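You operate a simulated robot arm through the tools that you are given. There is no shell and no other tool.

Carry out the task below with a simulated robot arm. There is one attempt and no reset: what you move stays moved.

TASK
Bring the tank's mix to between 4 and 5 % through the mixer.
Fine: pump switch on HAND; mixer 6 % or more if weak, 3 % or less if strong; red handle open before the water runs and left open; teal handle shut, level under MAX.

It is judged by the outcome, as a careful person would: the job done as asked, and still so three seconds after it is handed in. It fails if anything else is knocked over, pushed out of place, dropped, spilled or broken.

THE ROBOT
A 6-joint arm with a two-finger parallel gripper, fixed in place. Base frame: the origin is at the foot of the arm, x ahead of it, y to its left, z up. Lengths are in mm, angles in degrees, forces in N, time in s.
With the tool pointing down near the work surface it reaches from about 100 to 600 mm from the base axis. Its first joint turns from -66.0 to 66.0 degrees. Payload 2.7 kg.
The TCP is the grasp point between the finger pads, 23 mm short of the fingertips. In the tool frame z runs along the fingers and y along their closing line. Largest opening 94 mm; finger width 38, thickness 10; the body of the gripper, 54 by 96 mm, starts 39 mm behind the TCP.
Orientation is that of the tool frame in the base frame, as a unit quaternion [w, x, y, z]. With the fingers straight down and closing along the base's y, the tool's x points along the base's -x, its y along +y and its z along -z.

THE INTERFACE
- The arm moves only by the tool arm_command. Its argument "steps" is text: rows parted by semicolons, each of 7 numbers parted by spaces: the shift along the tool's x, y, z in units of 100 mm (1.0 is 100 mm), then the turn, a rotation vector about the tool's x, y, z in units of 45 degrees (1.0 is 45 degrees), then the gripper command, from -1 (shut) to 1 (fully open), values between in proportion. In form: x y z wx wy wz grip; .... A call has 1 to 20 rows; each row is the pose to reach, as a shift and turn from the pose commanded when the call began, along the tool's axes at that moment. A call with a number of a shift or a turn outside -1 to 1 is refused whole. A row lasts 0.2 s, in which the tool goes at most 50 mm and 8.6 degrees; a call with a longer step from one row to the next is refused whole, and so is a gripper value outside its range. A pose out of reach is approached as far as the arm can. The call stops where the force on the tool passes 70 N (or 10 N more than at its start, if that is more) or the arm is blocked; 0.2 s more then pass. Each finger travels about 45 mm/s and halts on what it meets, pressing with about 24 N; the grip force reading is that of the motor and also rises with nothing between the fingers. The clock runs only during rows and for 0.2 s after the last one: add rows that repeat a pose to give the fingers time. The reply holds the time, the measured pose of the TCP, the force on the tool along the base axes, the opening and the grip force, in the units named above and with some noise, with the torque about the TCP (base axes, N m) and any sound that the robot's microphone picked up.
- Cameras (640 x 400 px; columns grow to the right, rows downward): "scene" is fixed at [66.9, -425.3, 1406.5]; the picture's right is [0.84, -0.54, 0.00], its down [-0.30, -0.47, -0.83] and it looks along [0.45, 0.70, -0.55] (base axes); focal length 266 px, centre (320, 200). "wrist" rides on the gripper at [86, 16, -74] in the tool frame; the picture's right is [-0.18, 0.98, 0.00], its down [-0.58, -0.11, -0.81] and it looks along [-0.79, -0.15, 0.59] (tool axes); focal length 243 px, centre (320, 200). There is no depth. A picture from a camera that has moved, and an enlarged one, comes with that camera's place and axes in the base frame and with its lens.
- capture(camera): a new picture of that camera. No time passes.
- enlarge(camera, box): a new picture of the part [left, top, right, bottom] of that camera's present view, enlarged. No time passes.
- hand_in(): hands the job in; it is judged then, once.

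Places have to be worked out from the pictures, the camera data and where the tool is seen. Open the gripper and draw the arm clear of the work before you hand the job in, unless the task says otherwise.

The tools are called after ">>>" as a command line: name --argument value ..., lists and objects as JSON in quotes. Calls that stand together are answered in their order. arm_command: Moves the arm, as the interface text tells. Its arguments: {"type":"object","properties":{"steps":{"type":"string"}},"required":["steps"]} The other tools are called the same way: capture (camera) takes a picture; enlarge (camera, box) takes an enlarged picture of a part of a camera's view; hand_in () hands the job in.

At the start:

```text
time: 0.0
eef_pos: [358.4, -11.2, 1258.6]
tcp_rot: [0.001, 0.0, 1.0, 0.0]
ft_force: [-0.6, 0.3, -0.7]
ft_torque: [-0.01, 0.01, -0.03]
finger_gap: 94.1
gripper_force: 0.1
```

scene: 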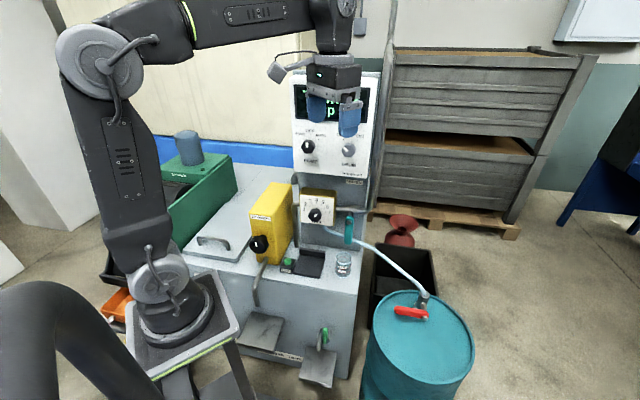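
wrist: 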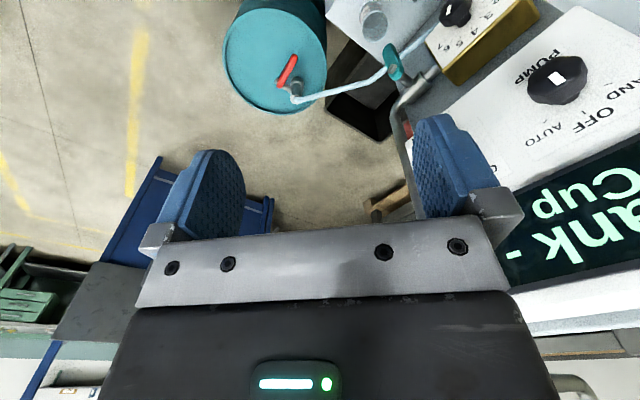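

I start by looking closely at the machine's panel, the mixer and the handles before moving anything.

>>> enlarge --camera "scene" --box '[280, 60, 400, 180]'

>>> enlarge --camera "scene" --box '[230, 170, 390, 290]'

>>> enlarge --camera "scene" --box '[320, 200, 480, 400]'

>>> enlarge --camera "wrist" --box '[380, 0, 640, 200]'

>>> enlarge --camera "scene" --box '[100, 100, 300, 260]'

>>> enlarge --camera "scene" --box '[220, 240, 400, 400]'

```text
3.33 times, centred on (340, 120) of scene
camera zoom: at [66.9, -425.3, 1406.5], right [0.84, -0.54, 0.0], down [-0.3, -0.47, -0.83], along [0.45, 0.7, -0.55], focal length 885 px, centre (253, 467)
```

zoom: 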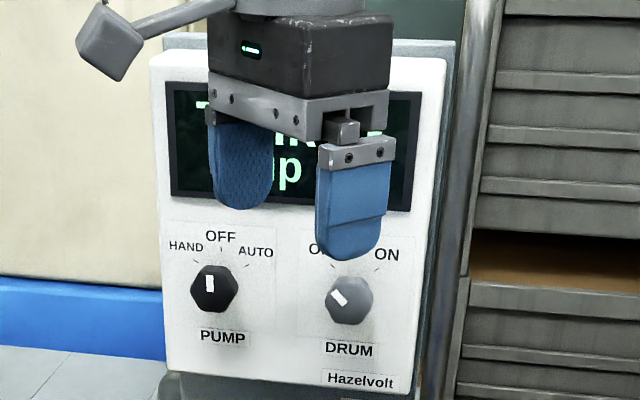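

```text
3.33 times, centred on (310, 230) of scene
camera zoom: at [66.9, -425.3, 1406.5], right [0.84, -0.54, 0.0], down [-0.3, -0.47, -0.83], along [0.45, 0.7, -0.55], focal length 885 px, centre (353, 100)
```

zoom: 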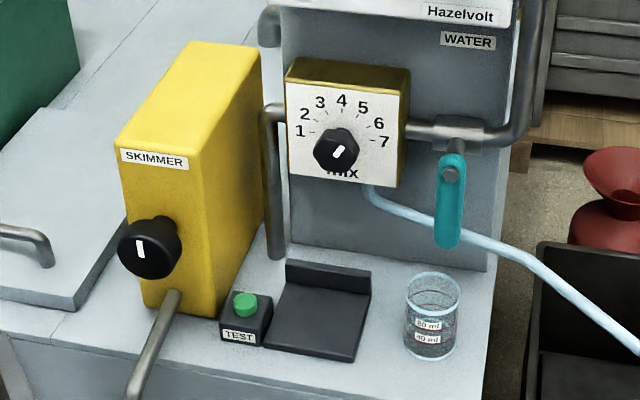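

```text
2.00 times, centred on (400, 300) of scene
camera zoom: at [66.9, -425.3, 1406.5], right [0.84, -0.54, 0.0], down [-0.3, -0.47, -0.83], along [0.45, 0.7, -0.55], focal length 531 px, centre (160, 0)
```

zoom: 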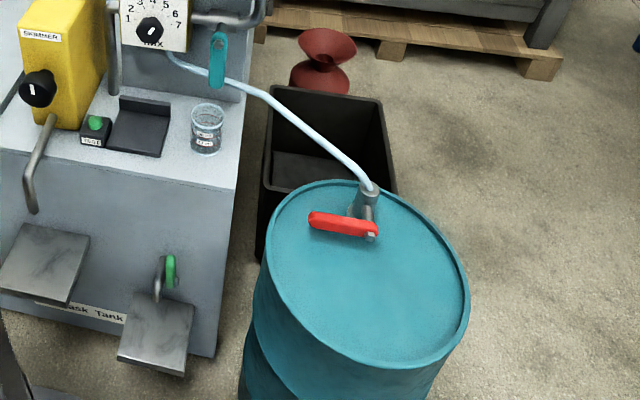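

```text
2.00 times, centred on (510, 100) of wrist
camera zoom: at [271.0, 5.1, 1333.4], right [0.18, 0.98, 0.0], down [0.58, -0.11, 0.81], along [0.79, -0.15, -0.59], focal length 485 px, centre (-60, 400)
```

zoom: 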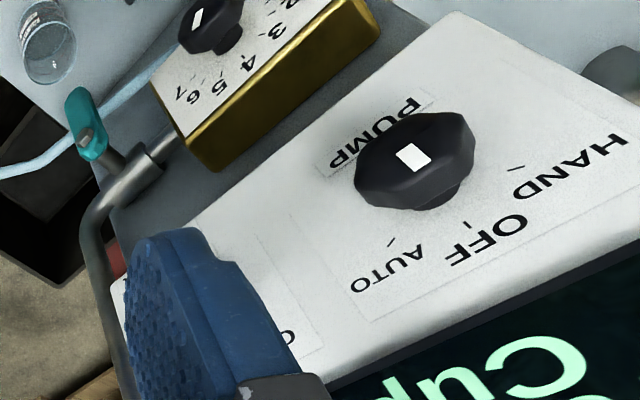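

```text
2.50 times, centred on (200, 180) of scene
camera zoom: at [66.9, -425.3, 1406.5], right [0.84, -0.54, 0.0], down [-0.3, -0.47, -0.83], along [0.45, 0.7, -0.55], focal length 664 px, centre (620, 250)
```

zoom: 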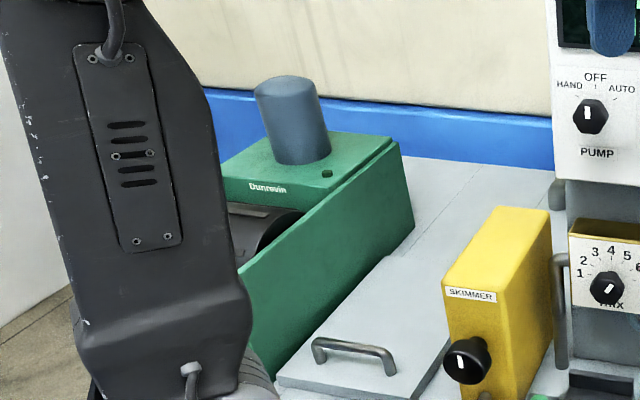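

```text
2.50 times, centred on (310, 320) of scene
camera zoom: at [66.9, -425.3, 1406.5], right [0.84, -0.54, 0.0], down [-0.3, -0.47, -0.83], along [0.45, 0.7, -0.55], focal length 664 px, centre (345, -100)
```

zoom: 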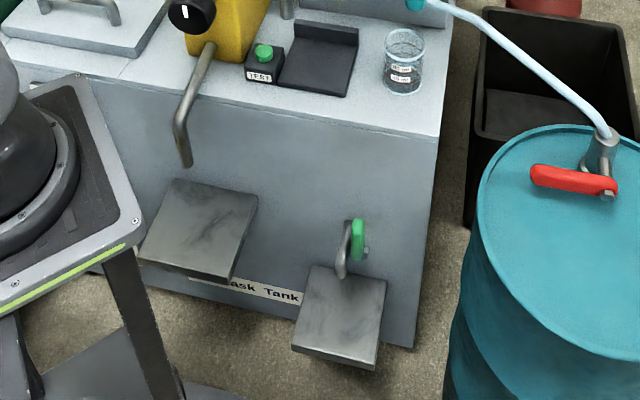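

The gripper hides the display, so I back the arm off toward the base and to the left to free the view of it.

>>> arm_command --steps "0.4 0 0 0 0 0 1; 0.8 0 0 0 0 0 1; 1.0 0 0 0 0 0 1"

```text
time: 0.8
eef_pos: [259.1, -10.4, 1257.7]
tcp_rot: [0.001, 0.001, 1.0, -0.001]
ft_force: [0.0, -0.5, -0.3]
ft_torque: [-0.05, 0.01, 0.01]
finger_gap: 93.9
gripper_force: 0.1
```

Now I look at the panel with the arm out of the way.

>>> capture --camera "scene"

>>> enlarge --camera "scene" --box '[280, 60, 400, 180]'

>>> capture --camera "wrist"

```text
taken
```

scene: 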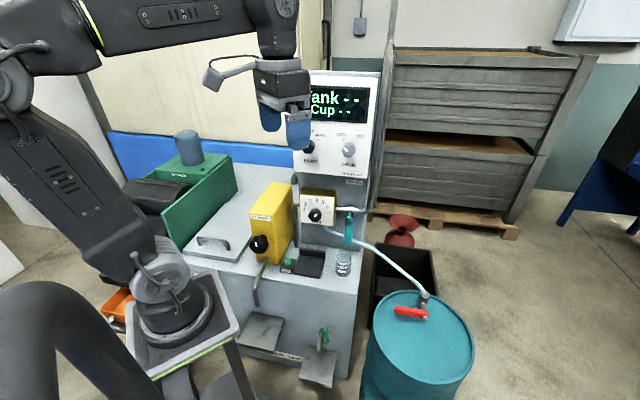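

```text
3.33 times, centred on (340, 120) of scene
camera zoom: at [66.9, -425.3, 1406.5], right [0.84, -0.54, 0.0], down [-0.3, -0.47, -0.83], along [0.45, 0.7, -0.55], focal length 885 px, centre (253, 467)
```

zoom: 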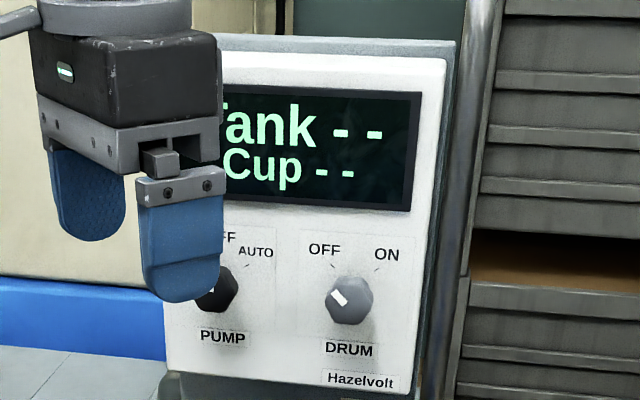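

```text
taken
camera wrist: at [171.1, 6.3, 1331.8], right [0.19, 0.98, 0.0], down [0.58, -0.11, 0.81], along [0.79, -0.15, -0.59], focal length 243 px, centre (320, 200)
```

wrist: 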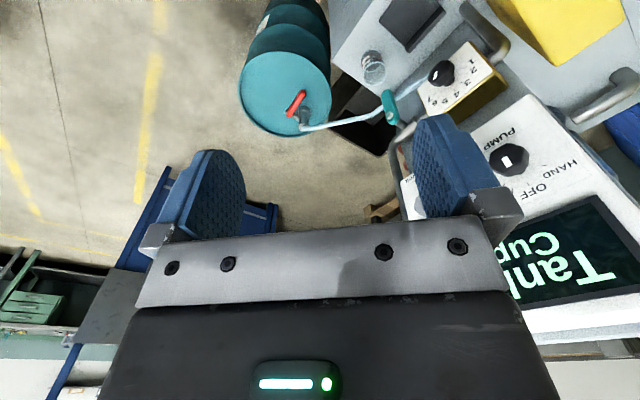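

The display reads "Tank --, Cup --", pump is OFF-ish, drum knob is OFF. I enlarge the wrist view to read more labels and look for a level gauge.

>>> enlarge --camera "wrist" --box '[330, 0, 490, 120]'

>>> enlarge --camera "wrist" --box '[470, 0, 640, 120]'

>>> enlarge --camera "scene" --box '[300, 180, 390, 290]'

>>> enlarge --camera "scene" --box '[100, 120, 260, 260]'

>>> enlarge --camera "scene" --box '[220, 280, 360, 390]'

>>> enlarge --camera "scene" --box '[360, 210, 500, 330]'

```text
3.33 times, centred on (410, 60) of wrist
camera zoom: at [171.1, 6.3, 1331.8], right [0.19, 0.98, 0.0], down [0.58, -0.11, 0.81], along [0.79, -0.15, -0.59], focal length 809 px, centre (20, 667)
```

zoom: 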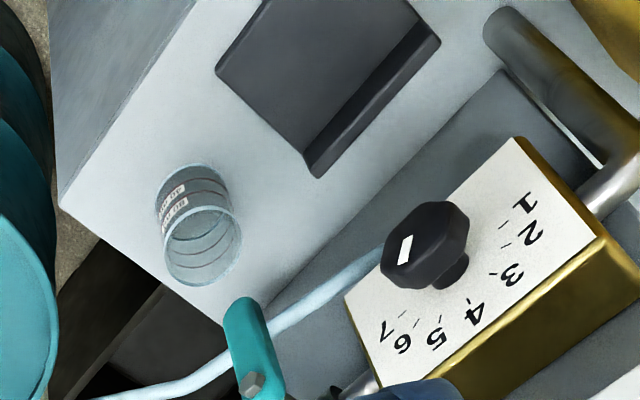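

```text
3.33 times, centred on (555, 60) of wrist
camera zoom: at [171.1, 6.3, 1331.8], right [0.19, 0.98, 0.0], down [0.58, -0.11, 0.81], along [0.79, -0.15, -0.59], focal length 809 px, centre (-463, 667)
```

zoom: 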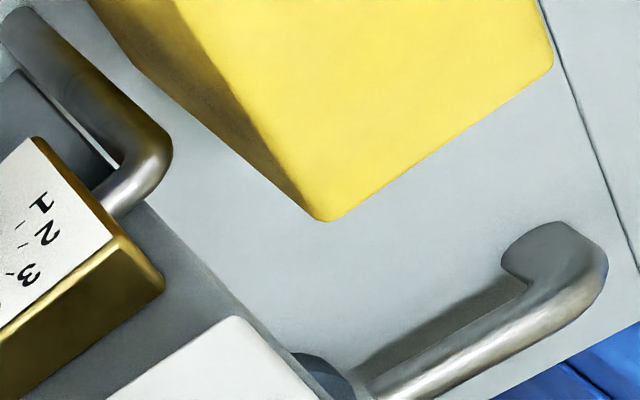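

```text
3.64 times, centred on (345, 235) of scene
camera zoom: at [66.9, -425.3, 1406.5], right [0.84, -0.54, 0.0], down [-0.3, -0.47, -0.83], along [0.45, 0.7, -0.55], focal length 966 px, centre (229, 73)
```

zoom: 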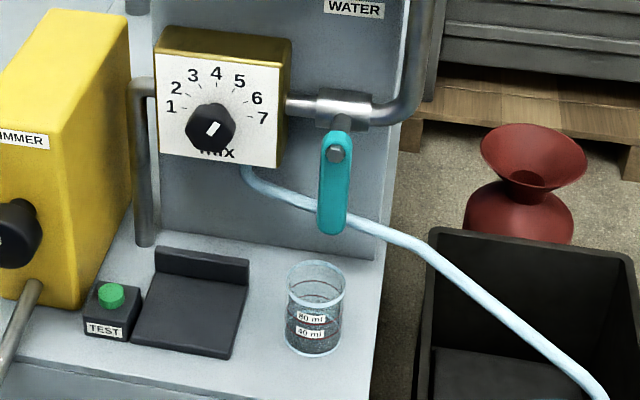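

```text
2.86 times, centred on (180, 190) of scene
camera zoom: at [66.9, -425.3, 1406.5], right [0.84, -0.54, 0.0], down [-0.3, -0.47, -0.83], along [0.45, 0.7, -0.55], focal length 759 px, centre (720, 229)
```

zoom: 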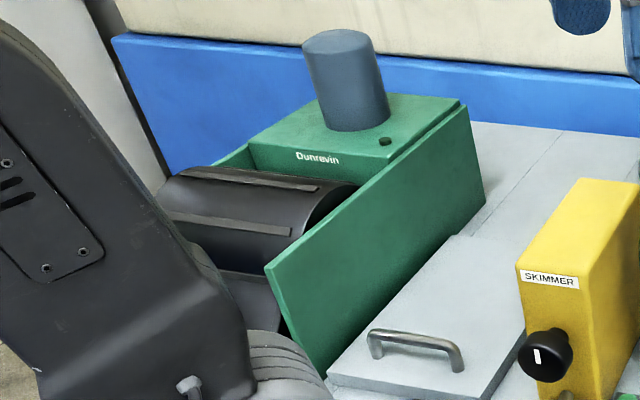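

```text
3.64 times, centred on (290, 335) of scene
camera zoom: at [66.9, -425.3, 1406.5], right [0.84, -0.54, 0.0], down [-0.3, -0.47, -0.83], along [0.45, 0.7, -0.55], focal length 966 px, centre (429, -291)
```

zoom: 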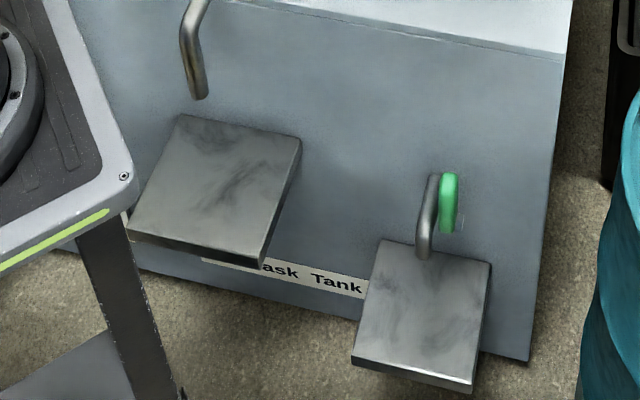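

```text
3.33 times, centred on (430, 270) of scene
camera zoom: at [66.9, -425.3, 1406.5], right [0.84, -0.54, 0.0], down [-0.3, -0.47, -0.83], along [0.45, 0.7, -0.55], focal length 885 px, centre (-47, -33)
```

zoom: 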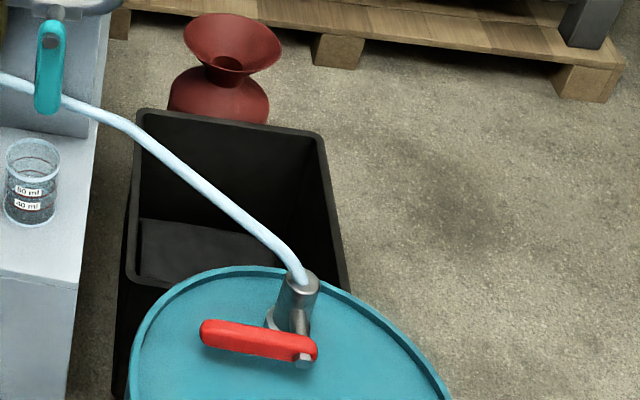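

From both cameras I judge the machine's front faces the base at about 45° (pump knob near (447,229,1090), mixer knob near (444,193,864), cup rim near (495,86,728)). I turn the gripper about the vertical so the wrist camera faces the panel and look more squarely.

>>> arm_command --steps "0 0 0 0 0 -0.18 1; 0 0 0 0 0 -0.36 1; 0 0 0 0 0 -0.54 1; 0 0 0 0 0 -0.72 1; 0 0 0 0 0 -0.9 1; 0 0 0 0 0 -1.0 1"

>>> capture --camera "wrist"

>>> capture --camera "scene"

```text
time: 2.2
eef_pos: [258.0, -10.7, 1258.6]
tcp_rot: [0.001, -0.384, 0.923, 0.0]
ft_force: [-0.1, 0.7, 0.3]
ft_torque: [0.02, 0.01, 0.01]
finger_gap: 94.2
gripper_force: 0.2
```

```text
taken
camera wrist: at [185.6, -60.8, 1333.3], right [-0.57, 0.82, 0.0], down [0.49, 0.34, 0.81], along [0.67, 0.46, -0.59], focal length 243 px, centre (320, 200)
```

wrist: 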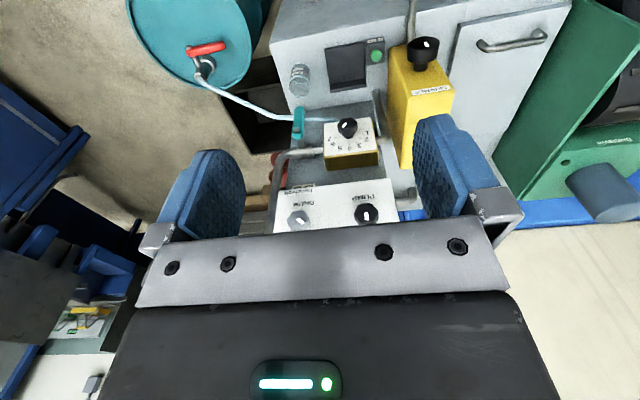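

```text
taken
```

scene: 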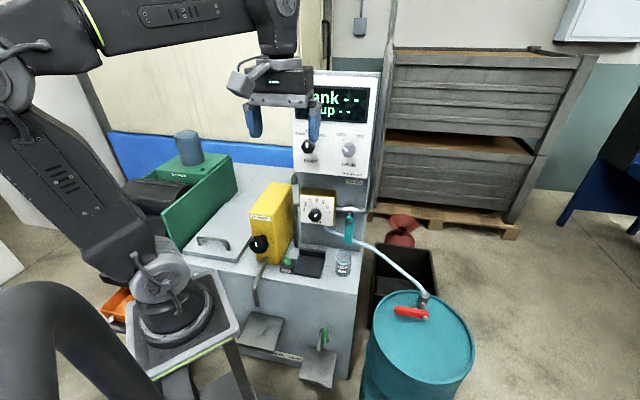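

This wrist view covers the whole station. I enlarge its parts for measuring.

>>> enlarge --camera "wrist" --box '[270, 90, 430, 240]'

>>> enlarge --camera "wrist" --box '[270, 0, 450, 110]'

>>> enlarge --camera "wrist" --box '[120, 0, 320, 130]'

```text
2.67 times, centred on (350, 165) of wrist
camera zoom: at [185.6, -60.8, 1333.3], right [-0.57, 0.82, 0.0], down [0.49, 0.34, 0.81], along [0.67, 0.46, -0.59], focal length 647 px, centre (240, 293)
```

zoom: 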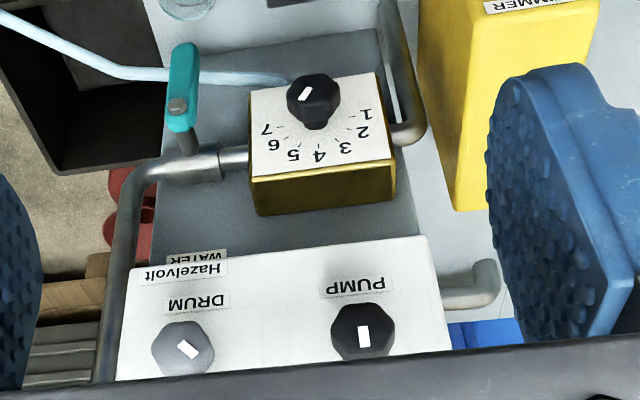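

```text
3.56 times, centred on (360, 55) of wrist
camera zoom: at [185.6, -60.8, 1333.3], right [-0.57, 0.82, 0.0], down [0.49, 0.34, 0.81], along [0.67, 0.46, -0.59], focal length 863 px, centre (178, 716)
```

zoom: 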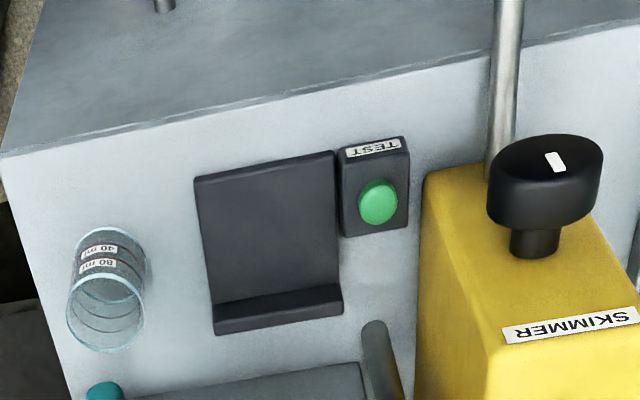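

```text
3.08 times, centred on (220, 65) of wrist
camera zoom: at [185.6, -60.8, 1333.3], right [-0.57, 0.82, 0.0], down [0.49, 0.34, 0.81], along [0.67, 0.46, -0.59], focal length 746 px, centre (628, 615)
```

zoom: 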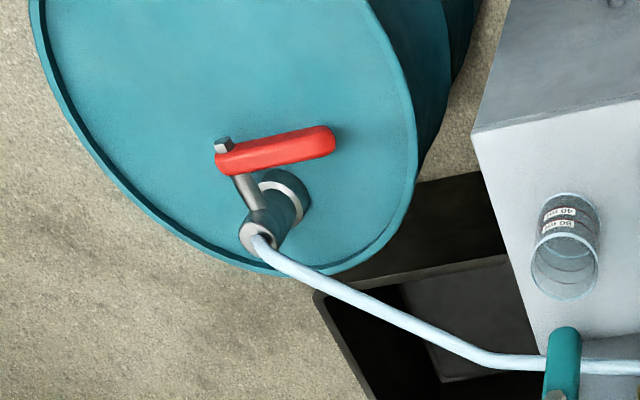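

I have consistent positions now: front plane at 45°, knobs about 450 mm out along (0.707,0.707). I bring the tool toward the panel while tilting it to point horizontally at the pump knob, in two stages.

>>> arm_command --steps "-0.17 0.05 0.08 0 -0.17 0 1; -0.34 0.1 0.16 0 -0.34 0 1; -0.5 0.15 0.25 0 -0.51 0 1; -0.67 0.2 0.33 0 -0.68 0 1; -0.84 0.25 0.41 0 -0.85 0 1; -1.0 0.3 0.5 0 -1.0 0 1"

>>> capture --camera "scene"

>>> capture --camera "wrist"

```text
time: 3.6
eef_pos: [309.5, 79.9, 1207.9]
tcp_rot: [0.354, -0.354, 0.853, 0.145]
ft_force: [-0.3, -0.1, -0.7]
ft_torque: [0.01, 0.02, 0.03]
finger_gap: 93.9
gripper_force: 0.0
```

```text
taken
```

scene: 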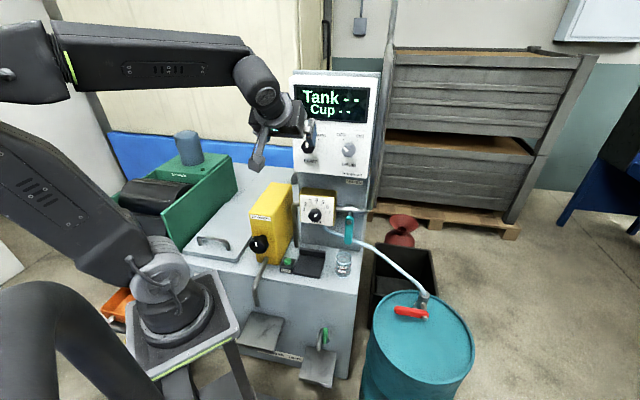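

```text
taken
camera wrist: at [216.1, 11.3, 1199.5], right [-0.6, 0.79, 0.13], down [-0.04, -0.19, 0.98], along [0.8, 0.59, 0.15], focal length 243 px, centre (320, 200)
```

wrist: 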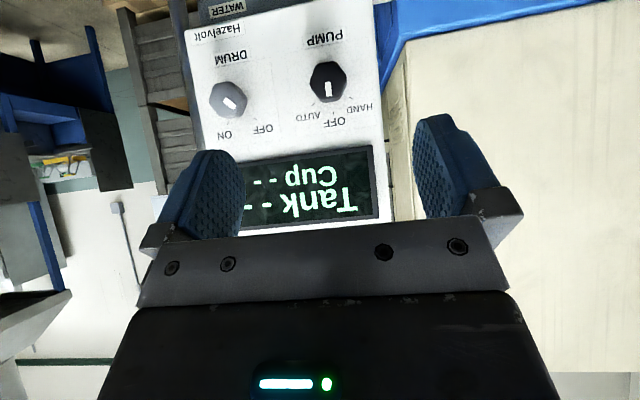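

Now both views agree: pump knob cap at (430,201,1113), drum knob at (512,118,1112), panel face about 24 mm behind the caps. I continue tilting to fully horizontal and approach to ~100 mm in front of the pump knob.

>>> arm_command --steps "0 0 0.17 0 -0.17 0 1; 0 0 0.34 0 -0.34 0 1; 0 0 0.5 0 -0.51 0 1; 0 0 0.67 0 -0.68 0 1; 0 0 0.84 0 -0.85 0 1; 0 0 1.0 0 -1.0 0 1"

>>> capture --camera "scene"

>>> capture --camera "wrist"

```text
time: 5.0
eef_pos: [358.9, 129.9, 1138.4]
tcp_rot: [0.655, -0.27, 0.652, 0.27]
ft_force: [-0.5, -0.1, 0.3]
ft_torque: [-0.01, 0.02, 0.02]
finger_gap: 94.0
gripper_force: 0.0
```

```text
taken
```

scene: 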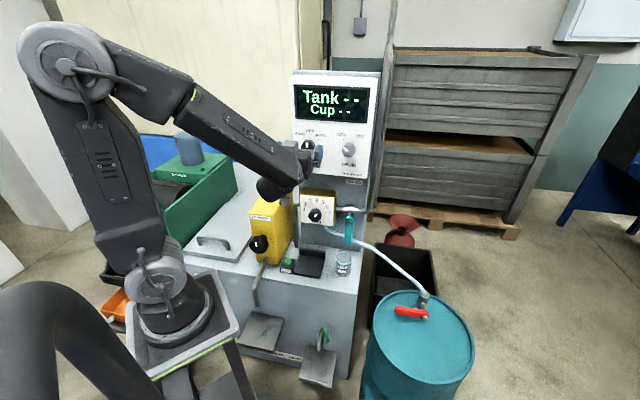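

```text
taken
camera wrist: at [294.6, 90.1, 1051.1], right [-0.69, 0.7, 0.18], down [-0.5, -0.65, 0.58], along [0.52, 0.31, 0.79], focal length 243 px, centre (320, 200)
```

wrist: 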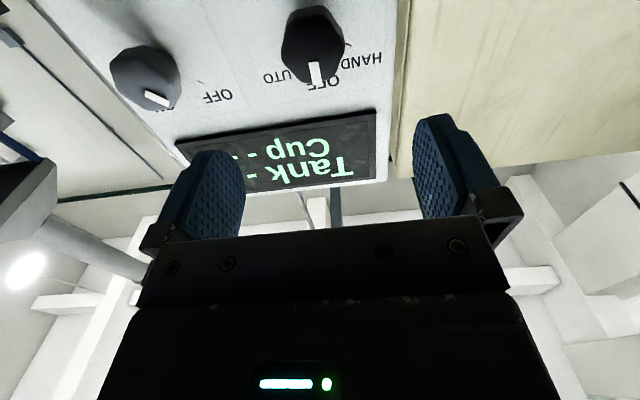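

The tool now points straight at the panel. I lower to the knob's height and advance partway, fingers open, then check.

>>> arm_command --steps "0.25 0 0.2 0 0 0 1; 0.25 0 0.5 0 0 0 1; 0.25 0 0.7 0 0 0 1"

>>> capture --camera "wrist"

>>> enlarge --camera "scene" --box '[260, 80, 400, 220]'

```text
time: 5.8
eef_pos: [409.2, 179.2, 1112.1]
tcp_rot: [0.654, -0.271, 0.653, 0.27]
ft_force: [0.2, 0.4, -0.1]
ft_torque: [0.0, 0.01, -0.03]
finger_gap: 93.8
gripper_force: 0.1
```

```text
taken
camera wrist: at [344.7, 138.5, 1025.7], right [-0.69, 0.7, 0.18], down [-0.5, -0.65, 0.58], along [0.52, 0.31, 0.79], focal length 243 px, centre (320, 200)
```

wrist: 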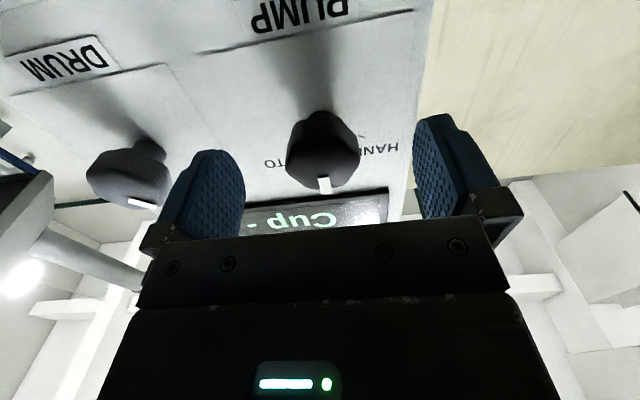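

```text
2.86 times, centred on (330, 150) of scene
camera zoom: at [66.9, -425.3, 1406.5], right [0.84, -0.54, 0.0], down [-0.3, -0.47, -0.83], along [0.45, 0.7, -0.55], focal length 759 px, centre (291, 343)
```

zoom: 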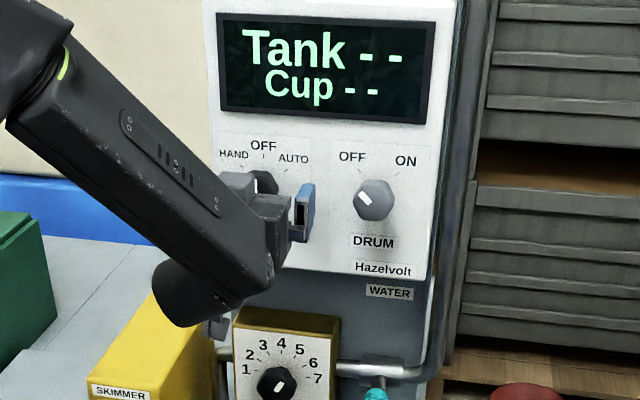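

The knob is centred between the fingers. I advance the last 25 mm and close gently on it.

>>> arm_command --steps "0 0 0.13 0 0 0 1; 0 0 0.25 0 0 0 1; 0 0 0.25 0 0 0 0; 0 0 0.25 0 0 0 -1; 0 0 0.25 0 0 0 -1; 0 0 0.25 0 0 0 -1; 0 0 0.25 0 0 0 -1"

>>> capture --camera "wrist"

```text
time: 7.4
eef_pos: [426.1, 197.8, 1113.4]
tcp_rot: [0.654, -0.272, 0.652, 0.27]
ft_force: [-0.6, 3.2, 0.1]
ft_torque: [0.07, -0.1, 0.05]
finger_gap: 37.5
gripper_force: 45.4
```

```text
taken
camera wrist: at [361.6, 155.9, 1027.0], right [-0.7, 0.7, 0.18], down [-0.49, -0.65, 0.58], along [0.52, 0.31, 0.79], focal length 243 px, centre (320, 200)
```

wrist: 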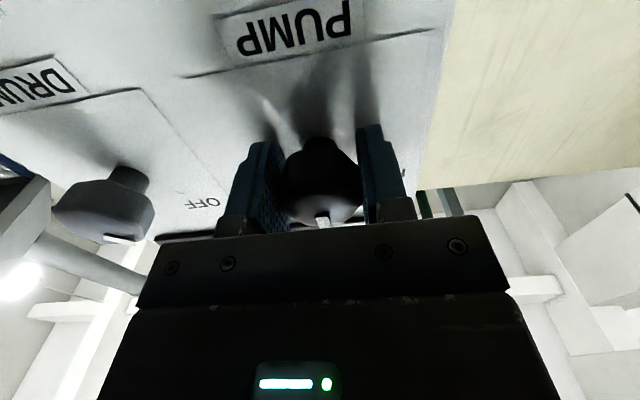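

The knob is held (37.5 mm). I turn it counter-clockwise as seen from the front by 45° toward HAND.

>>> arm_command --steps "0 0 0 0 0 -0.17 -1; 0 0 0 0 0 -0.34 -1; 0 0 0 0 0 -0.51 -1; 0 0 0 0 0 -0.68 -1; 0 0 0 0 0 -0.85 -1; 0 0 0 0 0 -1.0 -1; 0 0 0 0 0 -1.0 -1"

>>> enlarge --camera "scene" --box '[260, 80, 400, 220]'

>>> capture --camera "wrist"

```text
time: 8.3
eef_pos: [425.3, 195.8, 1116.4]
tcp_rot: [0.681, -0.428, 0.581, 0.127]
ft_force: [5.6, 22.0, -5.1]
ft_torque: [0.22, -0.16, -0.96]
finger_gap: 38.1
gripper_force: 44.9
out of reach, approached as far as the arm can: row 3, 4
stopped in row 4: the force on the tool passed its limit at 89 N (the readings are from after the stop); the commanded pose is now the measured one
```

```text
2.86 times, centred on (330, 150) of scene
camera zoom: at [67.2, -424.6, 1406.7], right [0.84, -0.54, 0.0], down [-0.3, -0.47, -0.83], along [0.45, 0.7, -0.55], focal length 759 px, centre (291, 343)
```

zoom: 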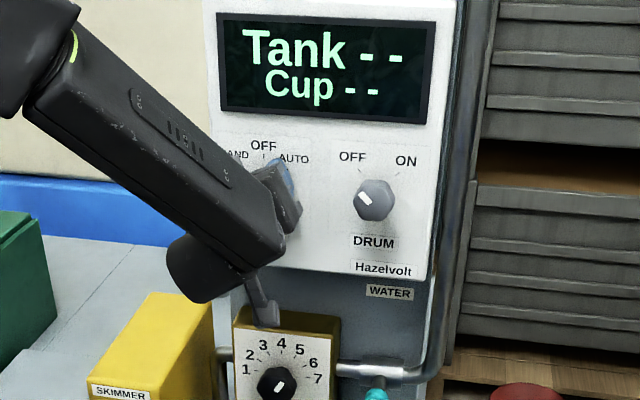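

```text
taken
camera wrist: at [386.8, 123.6, 1034.4], right [-0.71, 0.65, -0.26], down [-0.65, -0.47, 0.6], along [0.27, 0.6, 0.75], focal length 243 px, centre (320, 200)
```

wrist: 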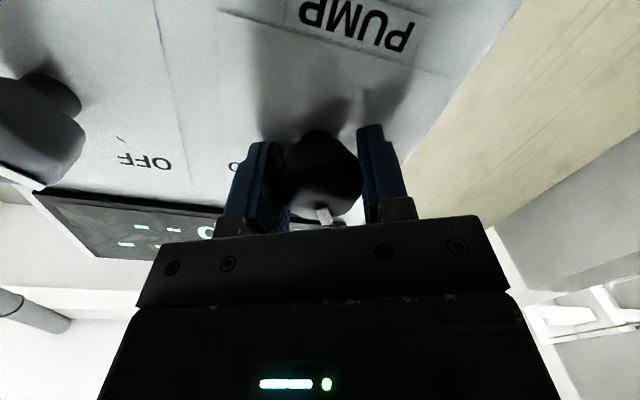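

The wrist ran out of range after about 25° of turn. I open the fingers, back off, and look at where the knob ended up.

>>> arm_command --steps "0 0 0 0 0 0 0.2; 0 0 0 0 0 0 0.6; 0 0 0 0 0 0 0.6; 0 0 0 0 0 0 0.6; 0 0 -0.3 0 0 0 0.6; 0 0 -0.5 0 0 0 0.6"

>>> capture --camera "wrist"

>>> enlarge --camera "scene" --box '[260, 80, 400, 220]'

```text
time: 9.7
eef_pos: [391.0, 157.7, 1117.3]
tcp_rot: [0.681, -0.427, 0.582, 0.126]
ft_force: [0.2, 0.5, 0.1]
ft_torque: [0.0, 0.0, 0.01]
finger_gap: 75.3
gripper_force: 0.1
```

```text
taken
camera wrist: at [353.2, 85.7, 1035.3], right [-0.71, 0.66, -0.26], down [-0.65, -0.46, 0.6], along [0.27, 0.6, 0.75], focal length 243 px, centre (320, 200)
```

wrist: 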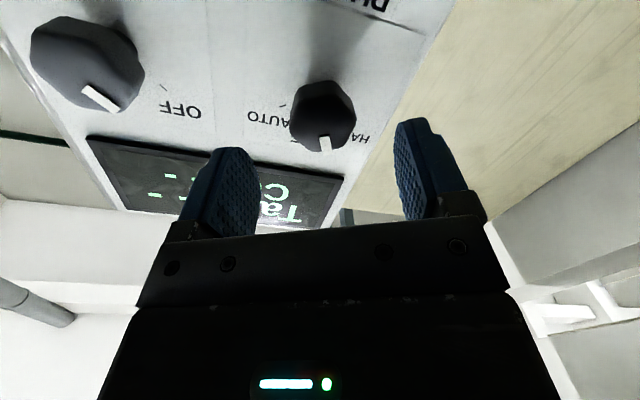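

```text
2.86 times, centred on (330, 150) of scene
camera zoom: at [66.9, -425.3, 1406.5], right [0.84, -0.54, 0.0], down [-0.3, -0.47, -0.83], along [0.45, 0.7, -0.55], focal length 759 px, centre (291, 343)
```

zoom: 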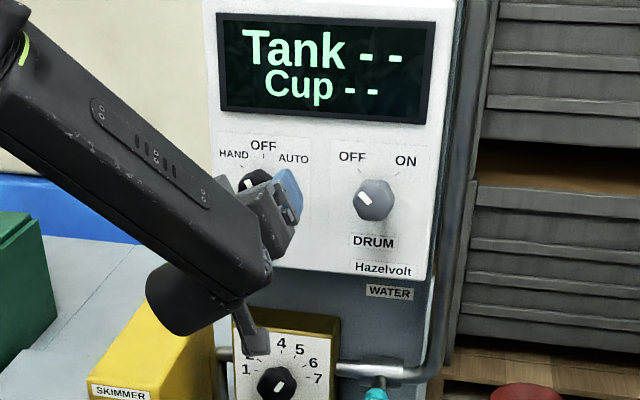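

The knob moved partly. I enlarge to read its angle relative to the HAND mark.

>>> enlarge --camera "wrist" --box '[230, 60, 390, 190]'

>>> enlarge --camera "scene" --box '[295, 120, 345, 160]'

```text
3.08 times, centred on (310, 125) of wrist
camera zoom: at [353.2, 85.7, 1035.3], right [-0.71, 0.66, -0.26], down [-0.65, -0.46, 0.6], along [0.27, 0.6, 0.75], focal length 746 px, centre (351, 431)
```

zoom: 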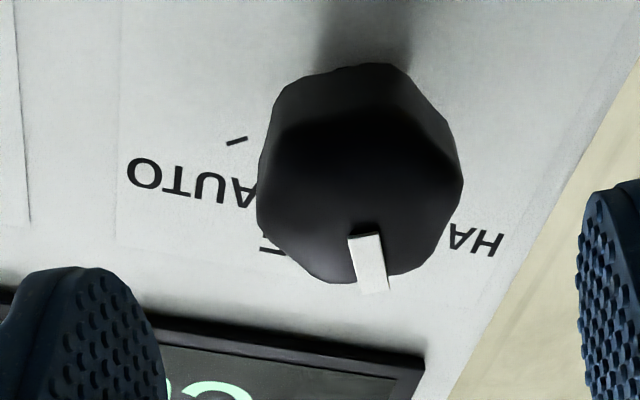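

```text
10.00 times, centred on (320, 140) of scene
camera zoom: at [66.9, -425.3, 1406.5], right [0.84, -0.54, 0.0], down [-0.3, -0.47, -0.83], along [0.45, 0.7, -0.55], focal length 2656 px, centre (320, 800)
```

zoom: 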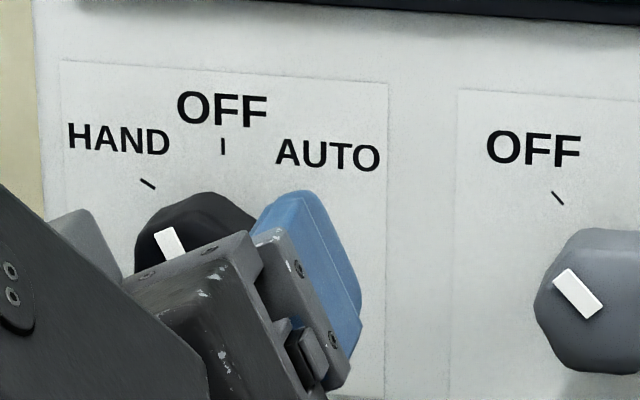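

HAND's tick is about 60° from OFF and the knob has gone about 23°. I straighten the tool and turn it back the other way by 45° so I can regrip and turn the rest.

>>> arm_command --steps "0 0 -0.1 0.0586 -0.0306 0 0.7"

>>> arm_command --steps "0 0 0 0 0 0.17 0.7; 0 0 0 0 0 0.34 0.7; 0 0 0 0 0 0.51 0.7; 0 0 0 0 0 0.68 0.7; 0 0 0 0 0 0.85 0.7; 0 0 0 0 0 1.0 0.7"

>>> capture --camera "wrist"

>>> enlarge --camera "scene" --box '[260, 80, 400, 220]'

```text
time: 10.1
eef_pos: [385.6, 150.4, 1123.3]
tcp_rot: [0.697, -0.409, 0.577, 0.119]
ft_force: [-0.4, 0.2, 0.9]
ft_torque: [0.02, -0.02, 0.01]
finger_gap: 79.9
gripper_force: 0.1
out of reach, approached as far as the arm can: row 1
```

```text
time: 11.5
eef_pos: [384.8, 148.2, 1123.8]
tcp_rot: [0.599, -0.156, 0.689, 0.377]
ft_force: [0.2, 0.0, -0.2]
ft_torque: [0.02, 0.0, -0.01]
finger_gap: 80.0
gripper_force: 0.0
```

```text
taken
camera wrist: at [300.0, 126.8, 1047.8], right [-0.61, 0.61, 0.5], down [-0.36, -0.78, 0.51], along [0.7, 0.13, 0.7], focal length 243 px, centre (320, 200)
```

wrist: 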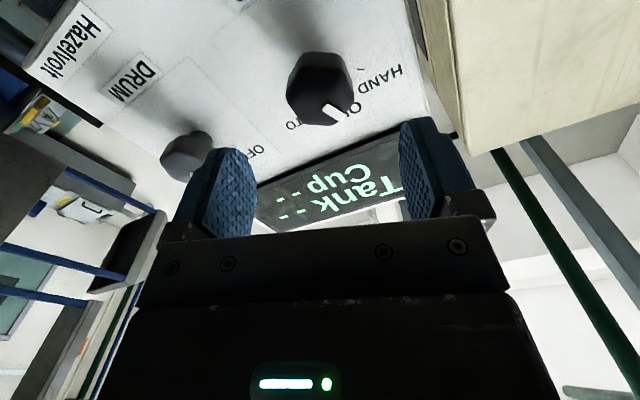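

```text
2.86 times, centred on (330, 150) of scene
camera zoom: at [66.9, -425.3, 1406.5], right [0.84, -0.54, 0.0], down [-0.3, -0.47, -0.83], along [0.45, 0.7, -0.55], focal length 759 px, centre (291, 343)
```

zoom: 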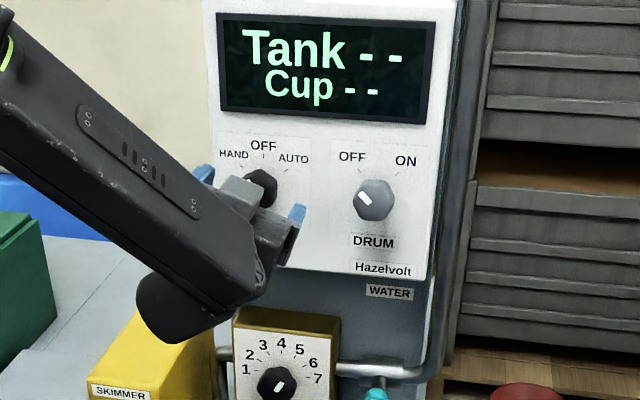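

The tool is square to the panel again, rolled +19.5°. I line up on the knob, advance 64 mm and close on it.

>>> arm_command --steps "0.117 0.018 0.2 0 0 0 0.7; 0.117 0.018 0.45 0 0 0 0.7; 0.117 0.018 0.642 0 0 0 0.7; 0.117 0.018 0.642 0 0 0 0; 0.117 0.018 0.642 0 0 0 -1; 0.117 0.018 0.642 0 0 0 -1; 0.117 0.018 0.642 0 0 0 -1"

>>> capture --camera "wrist"

```text
time: 13.1
eef_pos: [426.4, 198.2, 1112.5]
tcp_rot: [0.6, -0.156, 0.689, 0.375]
ft_force: [8.9, -0.2, -2.6]
ft_torque: [-0.04, 0.04, 0.28]
finger_gap: 37.7
gripper_force: 45.1
```

```text
taken
camera wrist: at [341.7, 177.0, 1035.9], right [-0.61, 0.61, 0.5], down [-0.37, -0.78, 0.51], along [0.7, 0.13, 0.7], focal length 243 px, centre (320, 200)
```

wrist: 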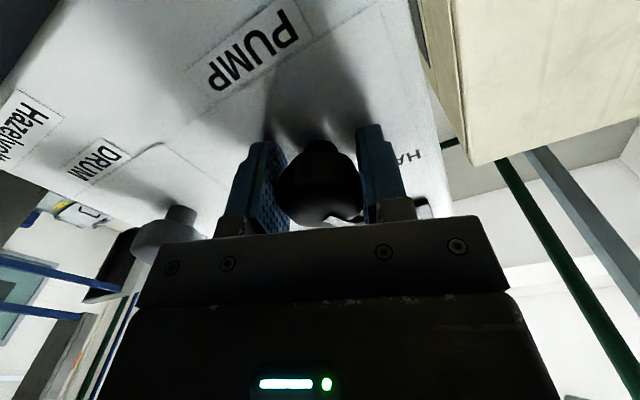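

The knob is gripped again. I turn it a further ~38° counter-clockwise toward HAND.

>>> arm_command --steps "0 0 0 0 0 -0.15 -1; 0 0 0 0 0 -0.3 -1; 0 0 0 0 0 -0.45 -1; 0 0 0 0 0 -0.6 -1; 0 0 0 0 0 -0.75 -1; 0 0 0 0 0 -0.85 -1; 0 0 0 0 0 -0.85 -1"

>>> enlarge --camera "scene" --box '[260, 60, 400, 200]'

>>> capture --camera "wrist"

```text
time: 14.7
eef_pos: [427.8, 198.0, 1114.2]
tcp_rot: [0.69, -0.373, 0.599, 0.158]
ft_force: [14.6, -9.1, -3.5]
ft_torque: [0.54, 0.74, 0.69]
finger_gap: 37.9
gripper_force: 44.9
```

```text
2.86 times, centred on (330, 130) of scene
camera zoom: at [67.4, -425.6, 1406.3], right [0.84, -0.54, 0.0], down [-0.3, -0.47, -0.83], along [0.45, 0.7, -0.55], focal length 759 px, centre (291, 400)
```

zoom: 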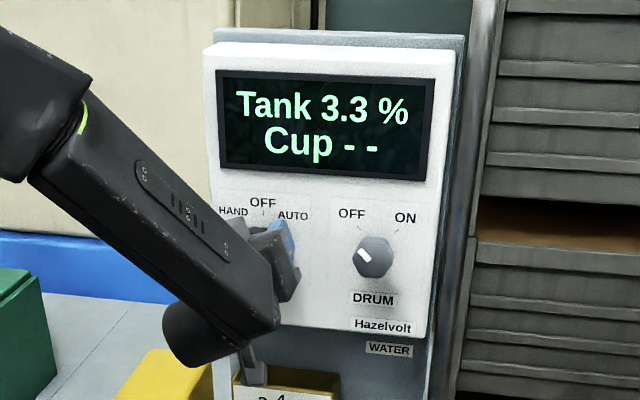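

```text
taken
camera wrist: at [382.5, 135.8, 1026.5], right [-0.7, 0.7, -0.15], down [-0.63, -0.51, 0.58], along [0.33, 0.5, 0.8], focal length 243 px, centre (320, 200)
```

wrist: 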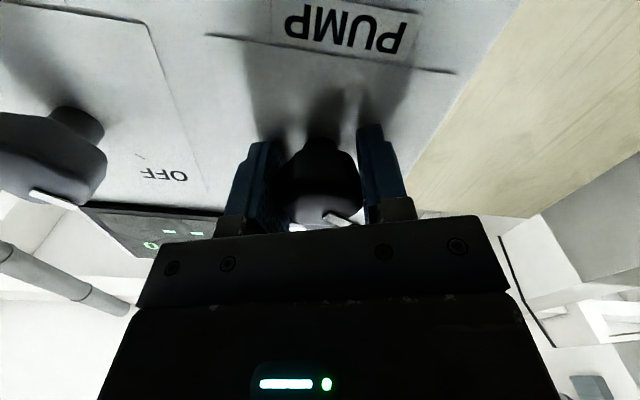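

The display now shows "Tank 3.3 %", so the pump is in HAND and the mix is weak. I release the knob and back off, then check its mark.

>>> arm_command --steps "0 0 0 0 0 0 0.2; 0 0 0 0 0 0 0.6; 0 0 0 0 0 0 0.6; 0 0 0 0 0 0 0.6; 0 0 -0.3 0 0 0 0.6; 0 0 -0.6 0 0 0 0.6; 0 0 -0.9 0 0 0 0.6"

>>> enlarge --camera "scene" --box '[260, 60, 400, 200]'

>>> capture --camera "wrist"

>>> capture --camera "scene"

```text
time: 16.3
eef_pos: [361.4, 134.6, 1110.8]
tcp_rot: [0.69, -0.374, 0.6, 0.159]
ft_force: [0.0, 0.2, 0.2]
ft_torque: [0.0, 0.0, 0.02]
finger_gap: 75.3
gripper_force: 0.1
```

```text
2.86 times, centred on (330, 130) of scene
camera zoom: at [67.0, -425.3, 1406.5], right [0.84, -0.54, 0.0], down [-0.3, -0.47, -0.83], along [0.45, 0.7, -0.55], focal length 759 px, centre (291, 400)
```

zoom: 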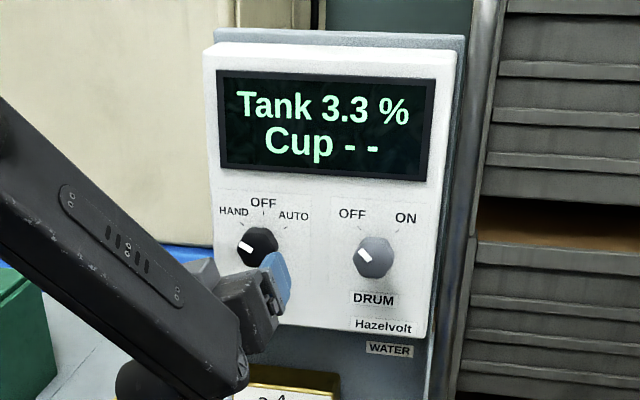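

```text
taken
camera wrist: at [317.1, 72.6, 1024.4], right [-0.7, 0.7, -0.15], down [-0.63, -0.51, 0.58], along [0.34, 0.5, 0.8], focal length 243 px, centre (320, 200)
```

wrist: 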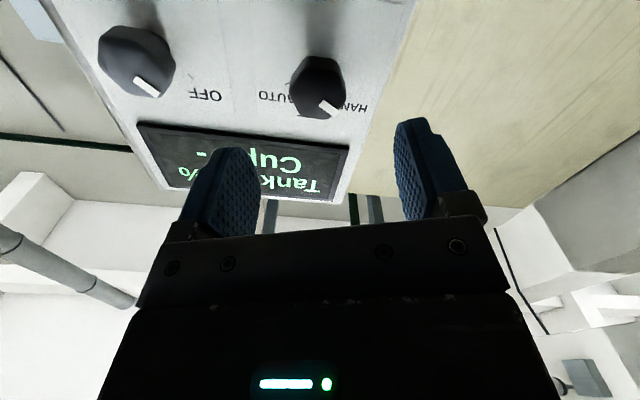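

```text
taken
```

scene: 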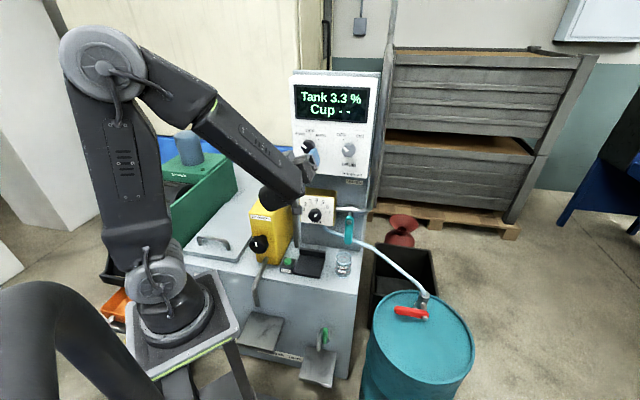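

Pump reads HAND clearly. Next I inspect the mixer dial and the teal valve in detail.

>>> enlarge --camera "scene" --box '[300, 185, 370, 250]'

>>> enlarge --camera "scene" --box '[240, 170, 310, 240]'

>>> enlarge --camera "scene" --box '[180, 180, 280, 300]'

```text
6.15 times, centred on (335, 218) of scene
camera zoom: at [67.0, -425.3, 1406.5], right [0.84, -0.54, 0.0], down [-0.3, -0.47, -0.83], along [0.45, 0.7, -0.55], focal length 1635 px, centre (228, 92)
```

zoom: 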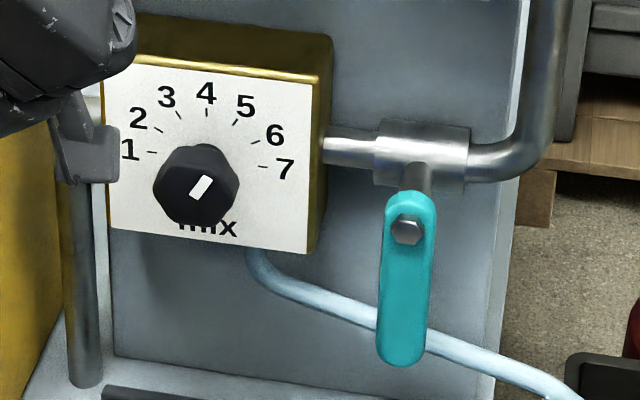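

```text
5.71 times, centred on (275, 205) of scene
camera zoom: at [67.0, -425.3, 1406.5], right [0.84, -0.54, 0.0], down [-0.3, -0.47, -0.83], along [0.45, 0.7, -0.55], focal length 1518 px, centre (577, 171)
```

zoom: 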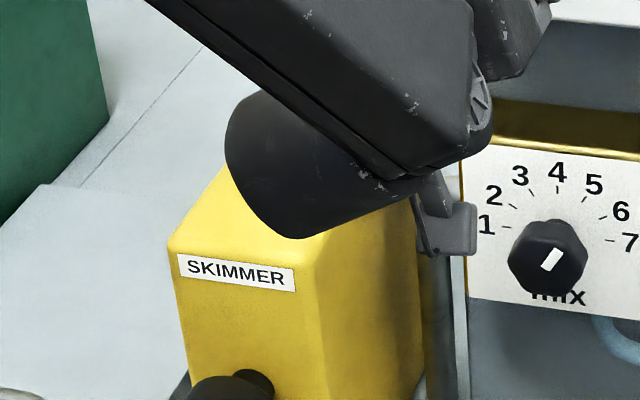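

```text
3.33 times, centred on (230, 240) of scene
camera zoom: at [67.0, -425.3, 1406.5], right [0.84, -0.54, 0.0], down [-0.3, -0.47, -0.83], along [0.45, 0.7, -0.55], focal length 885 px, centre (620, 67)
```

zoom: 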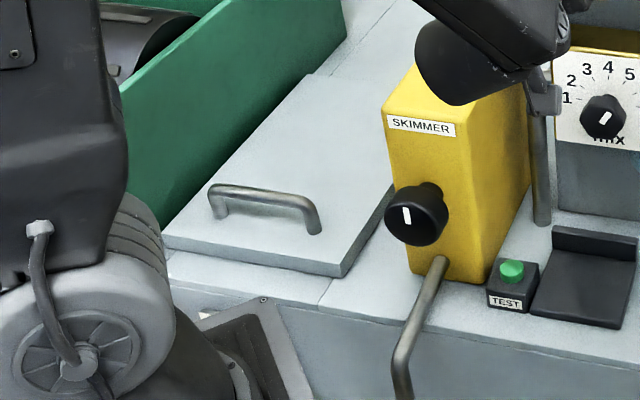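

The dial points at about 5 now; the mix is weak (3.3 %), so it must go to 6–7. I descend in front of the mixer knob, keeping 100 mm stand-off.

>>> arm_command --steps "0.4 0.108 0 0 0 0 0.7; 0.8 0.216 0 0 0 0 0.7"

>>> arm_command --steps "0.4 0.108 0 0 0 0 0.7; 0.8 0.216 0 0 0 0 0.7"

>>> capture --camera "scene"

>>> capture --camera "wrist"

```text
time: 16.9
eef_pos: [381.8, 115.4, 1076.5]
tcp_rot: [0.688, -0.375, 0.6, 0.161]
ft_force: [0.6, 0.1, 0.6]
ft_torque: [-0.03, -0.01, 0.01]
finger_gap: 80.1
gripper_force: 0.1
out of reach, approached as far as the arm can: row 1, 2
```

```text
time: 17.5
eef_pos: [406.5, 95.8, 1059.7]
tcp_rot: [0.687, -0.374, 0.602, 0.162]
ft_force: [0.5, -0.1, -0.5]
ft_torque: [0.03, -0.03, 0.03]
finger_gap: 80.0
gripper_force: 0.1
out of reach, approached as far as the arm can: row 1, 2
```

```text
taken
```

scene: 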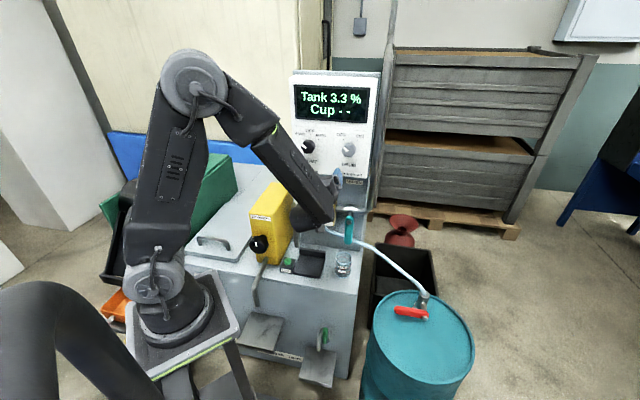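

```text
taken
camera wrist: at [361.9, 34.8, 972.6], right [-0.7, 0.7, -0.14], down [-0.62, -0.51, 0.59], along [0.34, 0.5, 0.8], focal length 243 px, centre (320, 200)
```

wrist: 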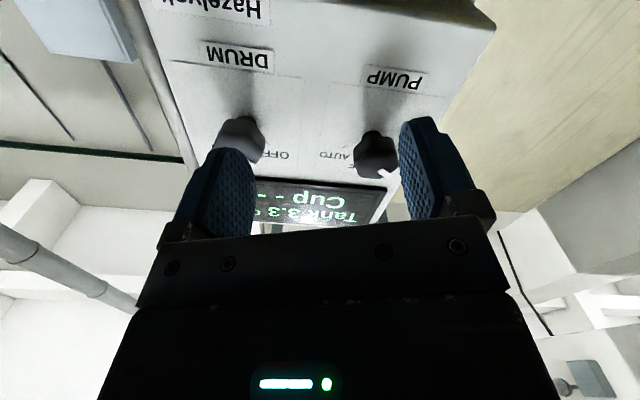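

The arm could not hold that roll while descending and slid sideways instead. The reach limit seems to come from the roll, so I roll the tool the other way by 45° here, in clear air.

>>> arm_command --steps "0 0 0 0 0 0.17 0.7; 0 0 0 0 0 0.34 0.7; 0 0 0 0 0 0.51 0.7; 0 0 0 0 0 0.68 0.7; 0 0 0 0 0 0.85 0.7; 0 0 0 0 0 1.0 0.7"

>>> arm_command --steps "0 0 0 0 0 0.17 0.7; 0 0 0 0 0 0.34 0.7; 0 0 0 0 0 0.51 0.7; 0 0 0 0 0 0.68 0.7; 0 0 0 0 0 0.85 0.7; 0 0 0 0 0 1.0 0.7"

>>> capture --camera "scene"

>>> capture --camera "wrist"

```text
time: 18.9
eef_pos: [405.3, 94.9, 1060.5]
tcp_rot: [0.576, -0.114, 0.698, 0.411]
ft_force: [-0.1, -0.8, 0.9]
ft_torque: [0.01, 0.01, -0.03]
finger_gap: 79.9
gripper_force: 0.0
```

```text
time: 20.3
eef_pos: [403.3, 95.9, 1060.9]
tcp_rot: [0.375, 0.161, 0.688, 0.6]
ft_force: [0.3, 0.2, 0.4]
ft_torque: [-0.01, -0.05, -0.02]
finger_gap: 80.1
gripper_force: 0.1
```

```text
taken
```

scene: 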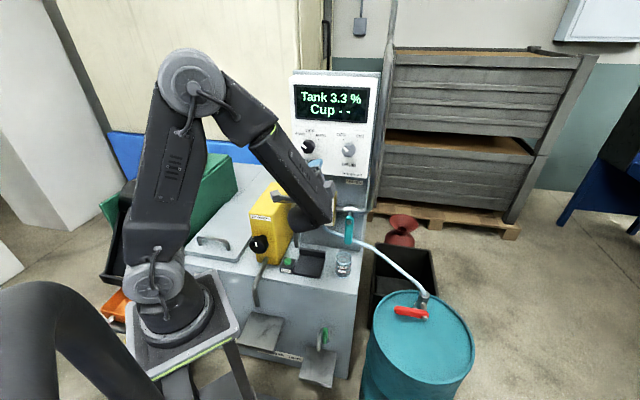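

```text
taken
camera wrist: at [288.3, 105.0, 1047.5], right [-0.1, 0.1, 0.99], down [-0.16, -0.98, 0.08], along [0.98, -0.15, 0.12], focal length 243 px, centre (320, 200)
```

wrist: 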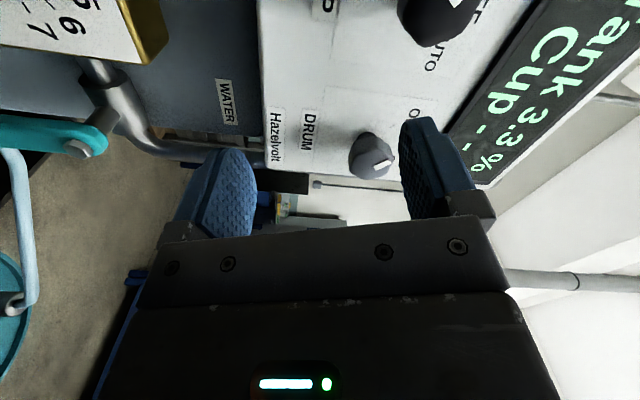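

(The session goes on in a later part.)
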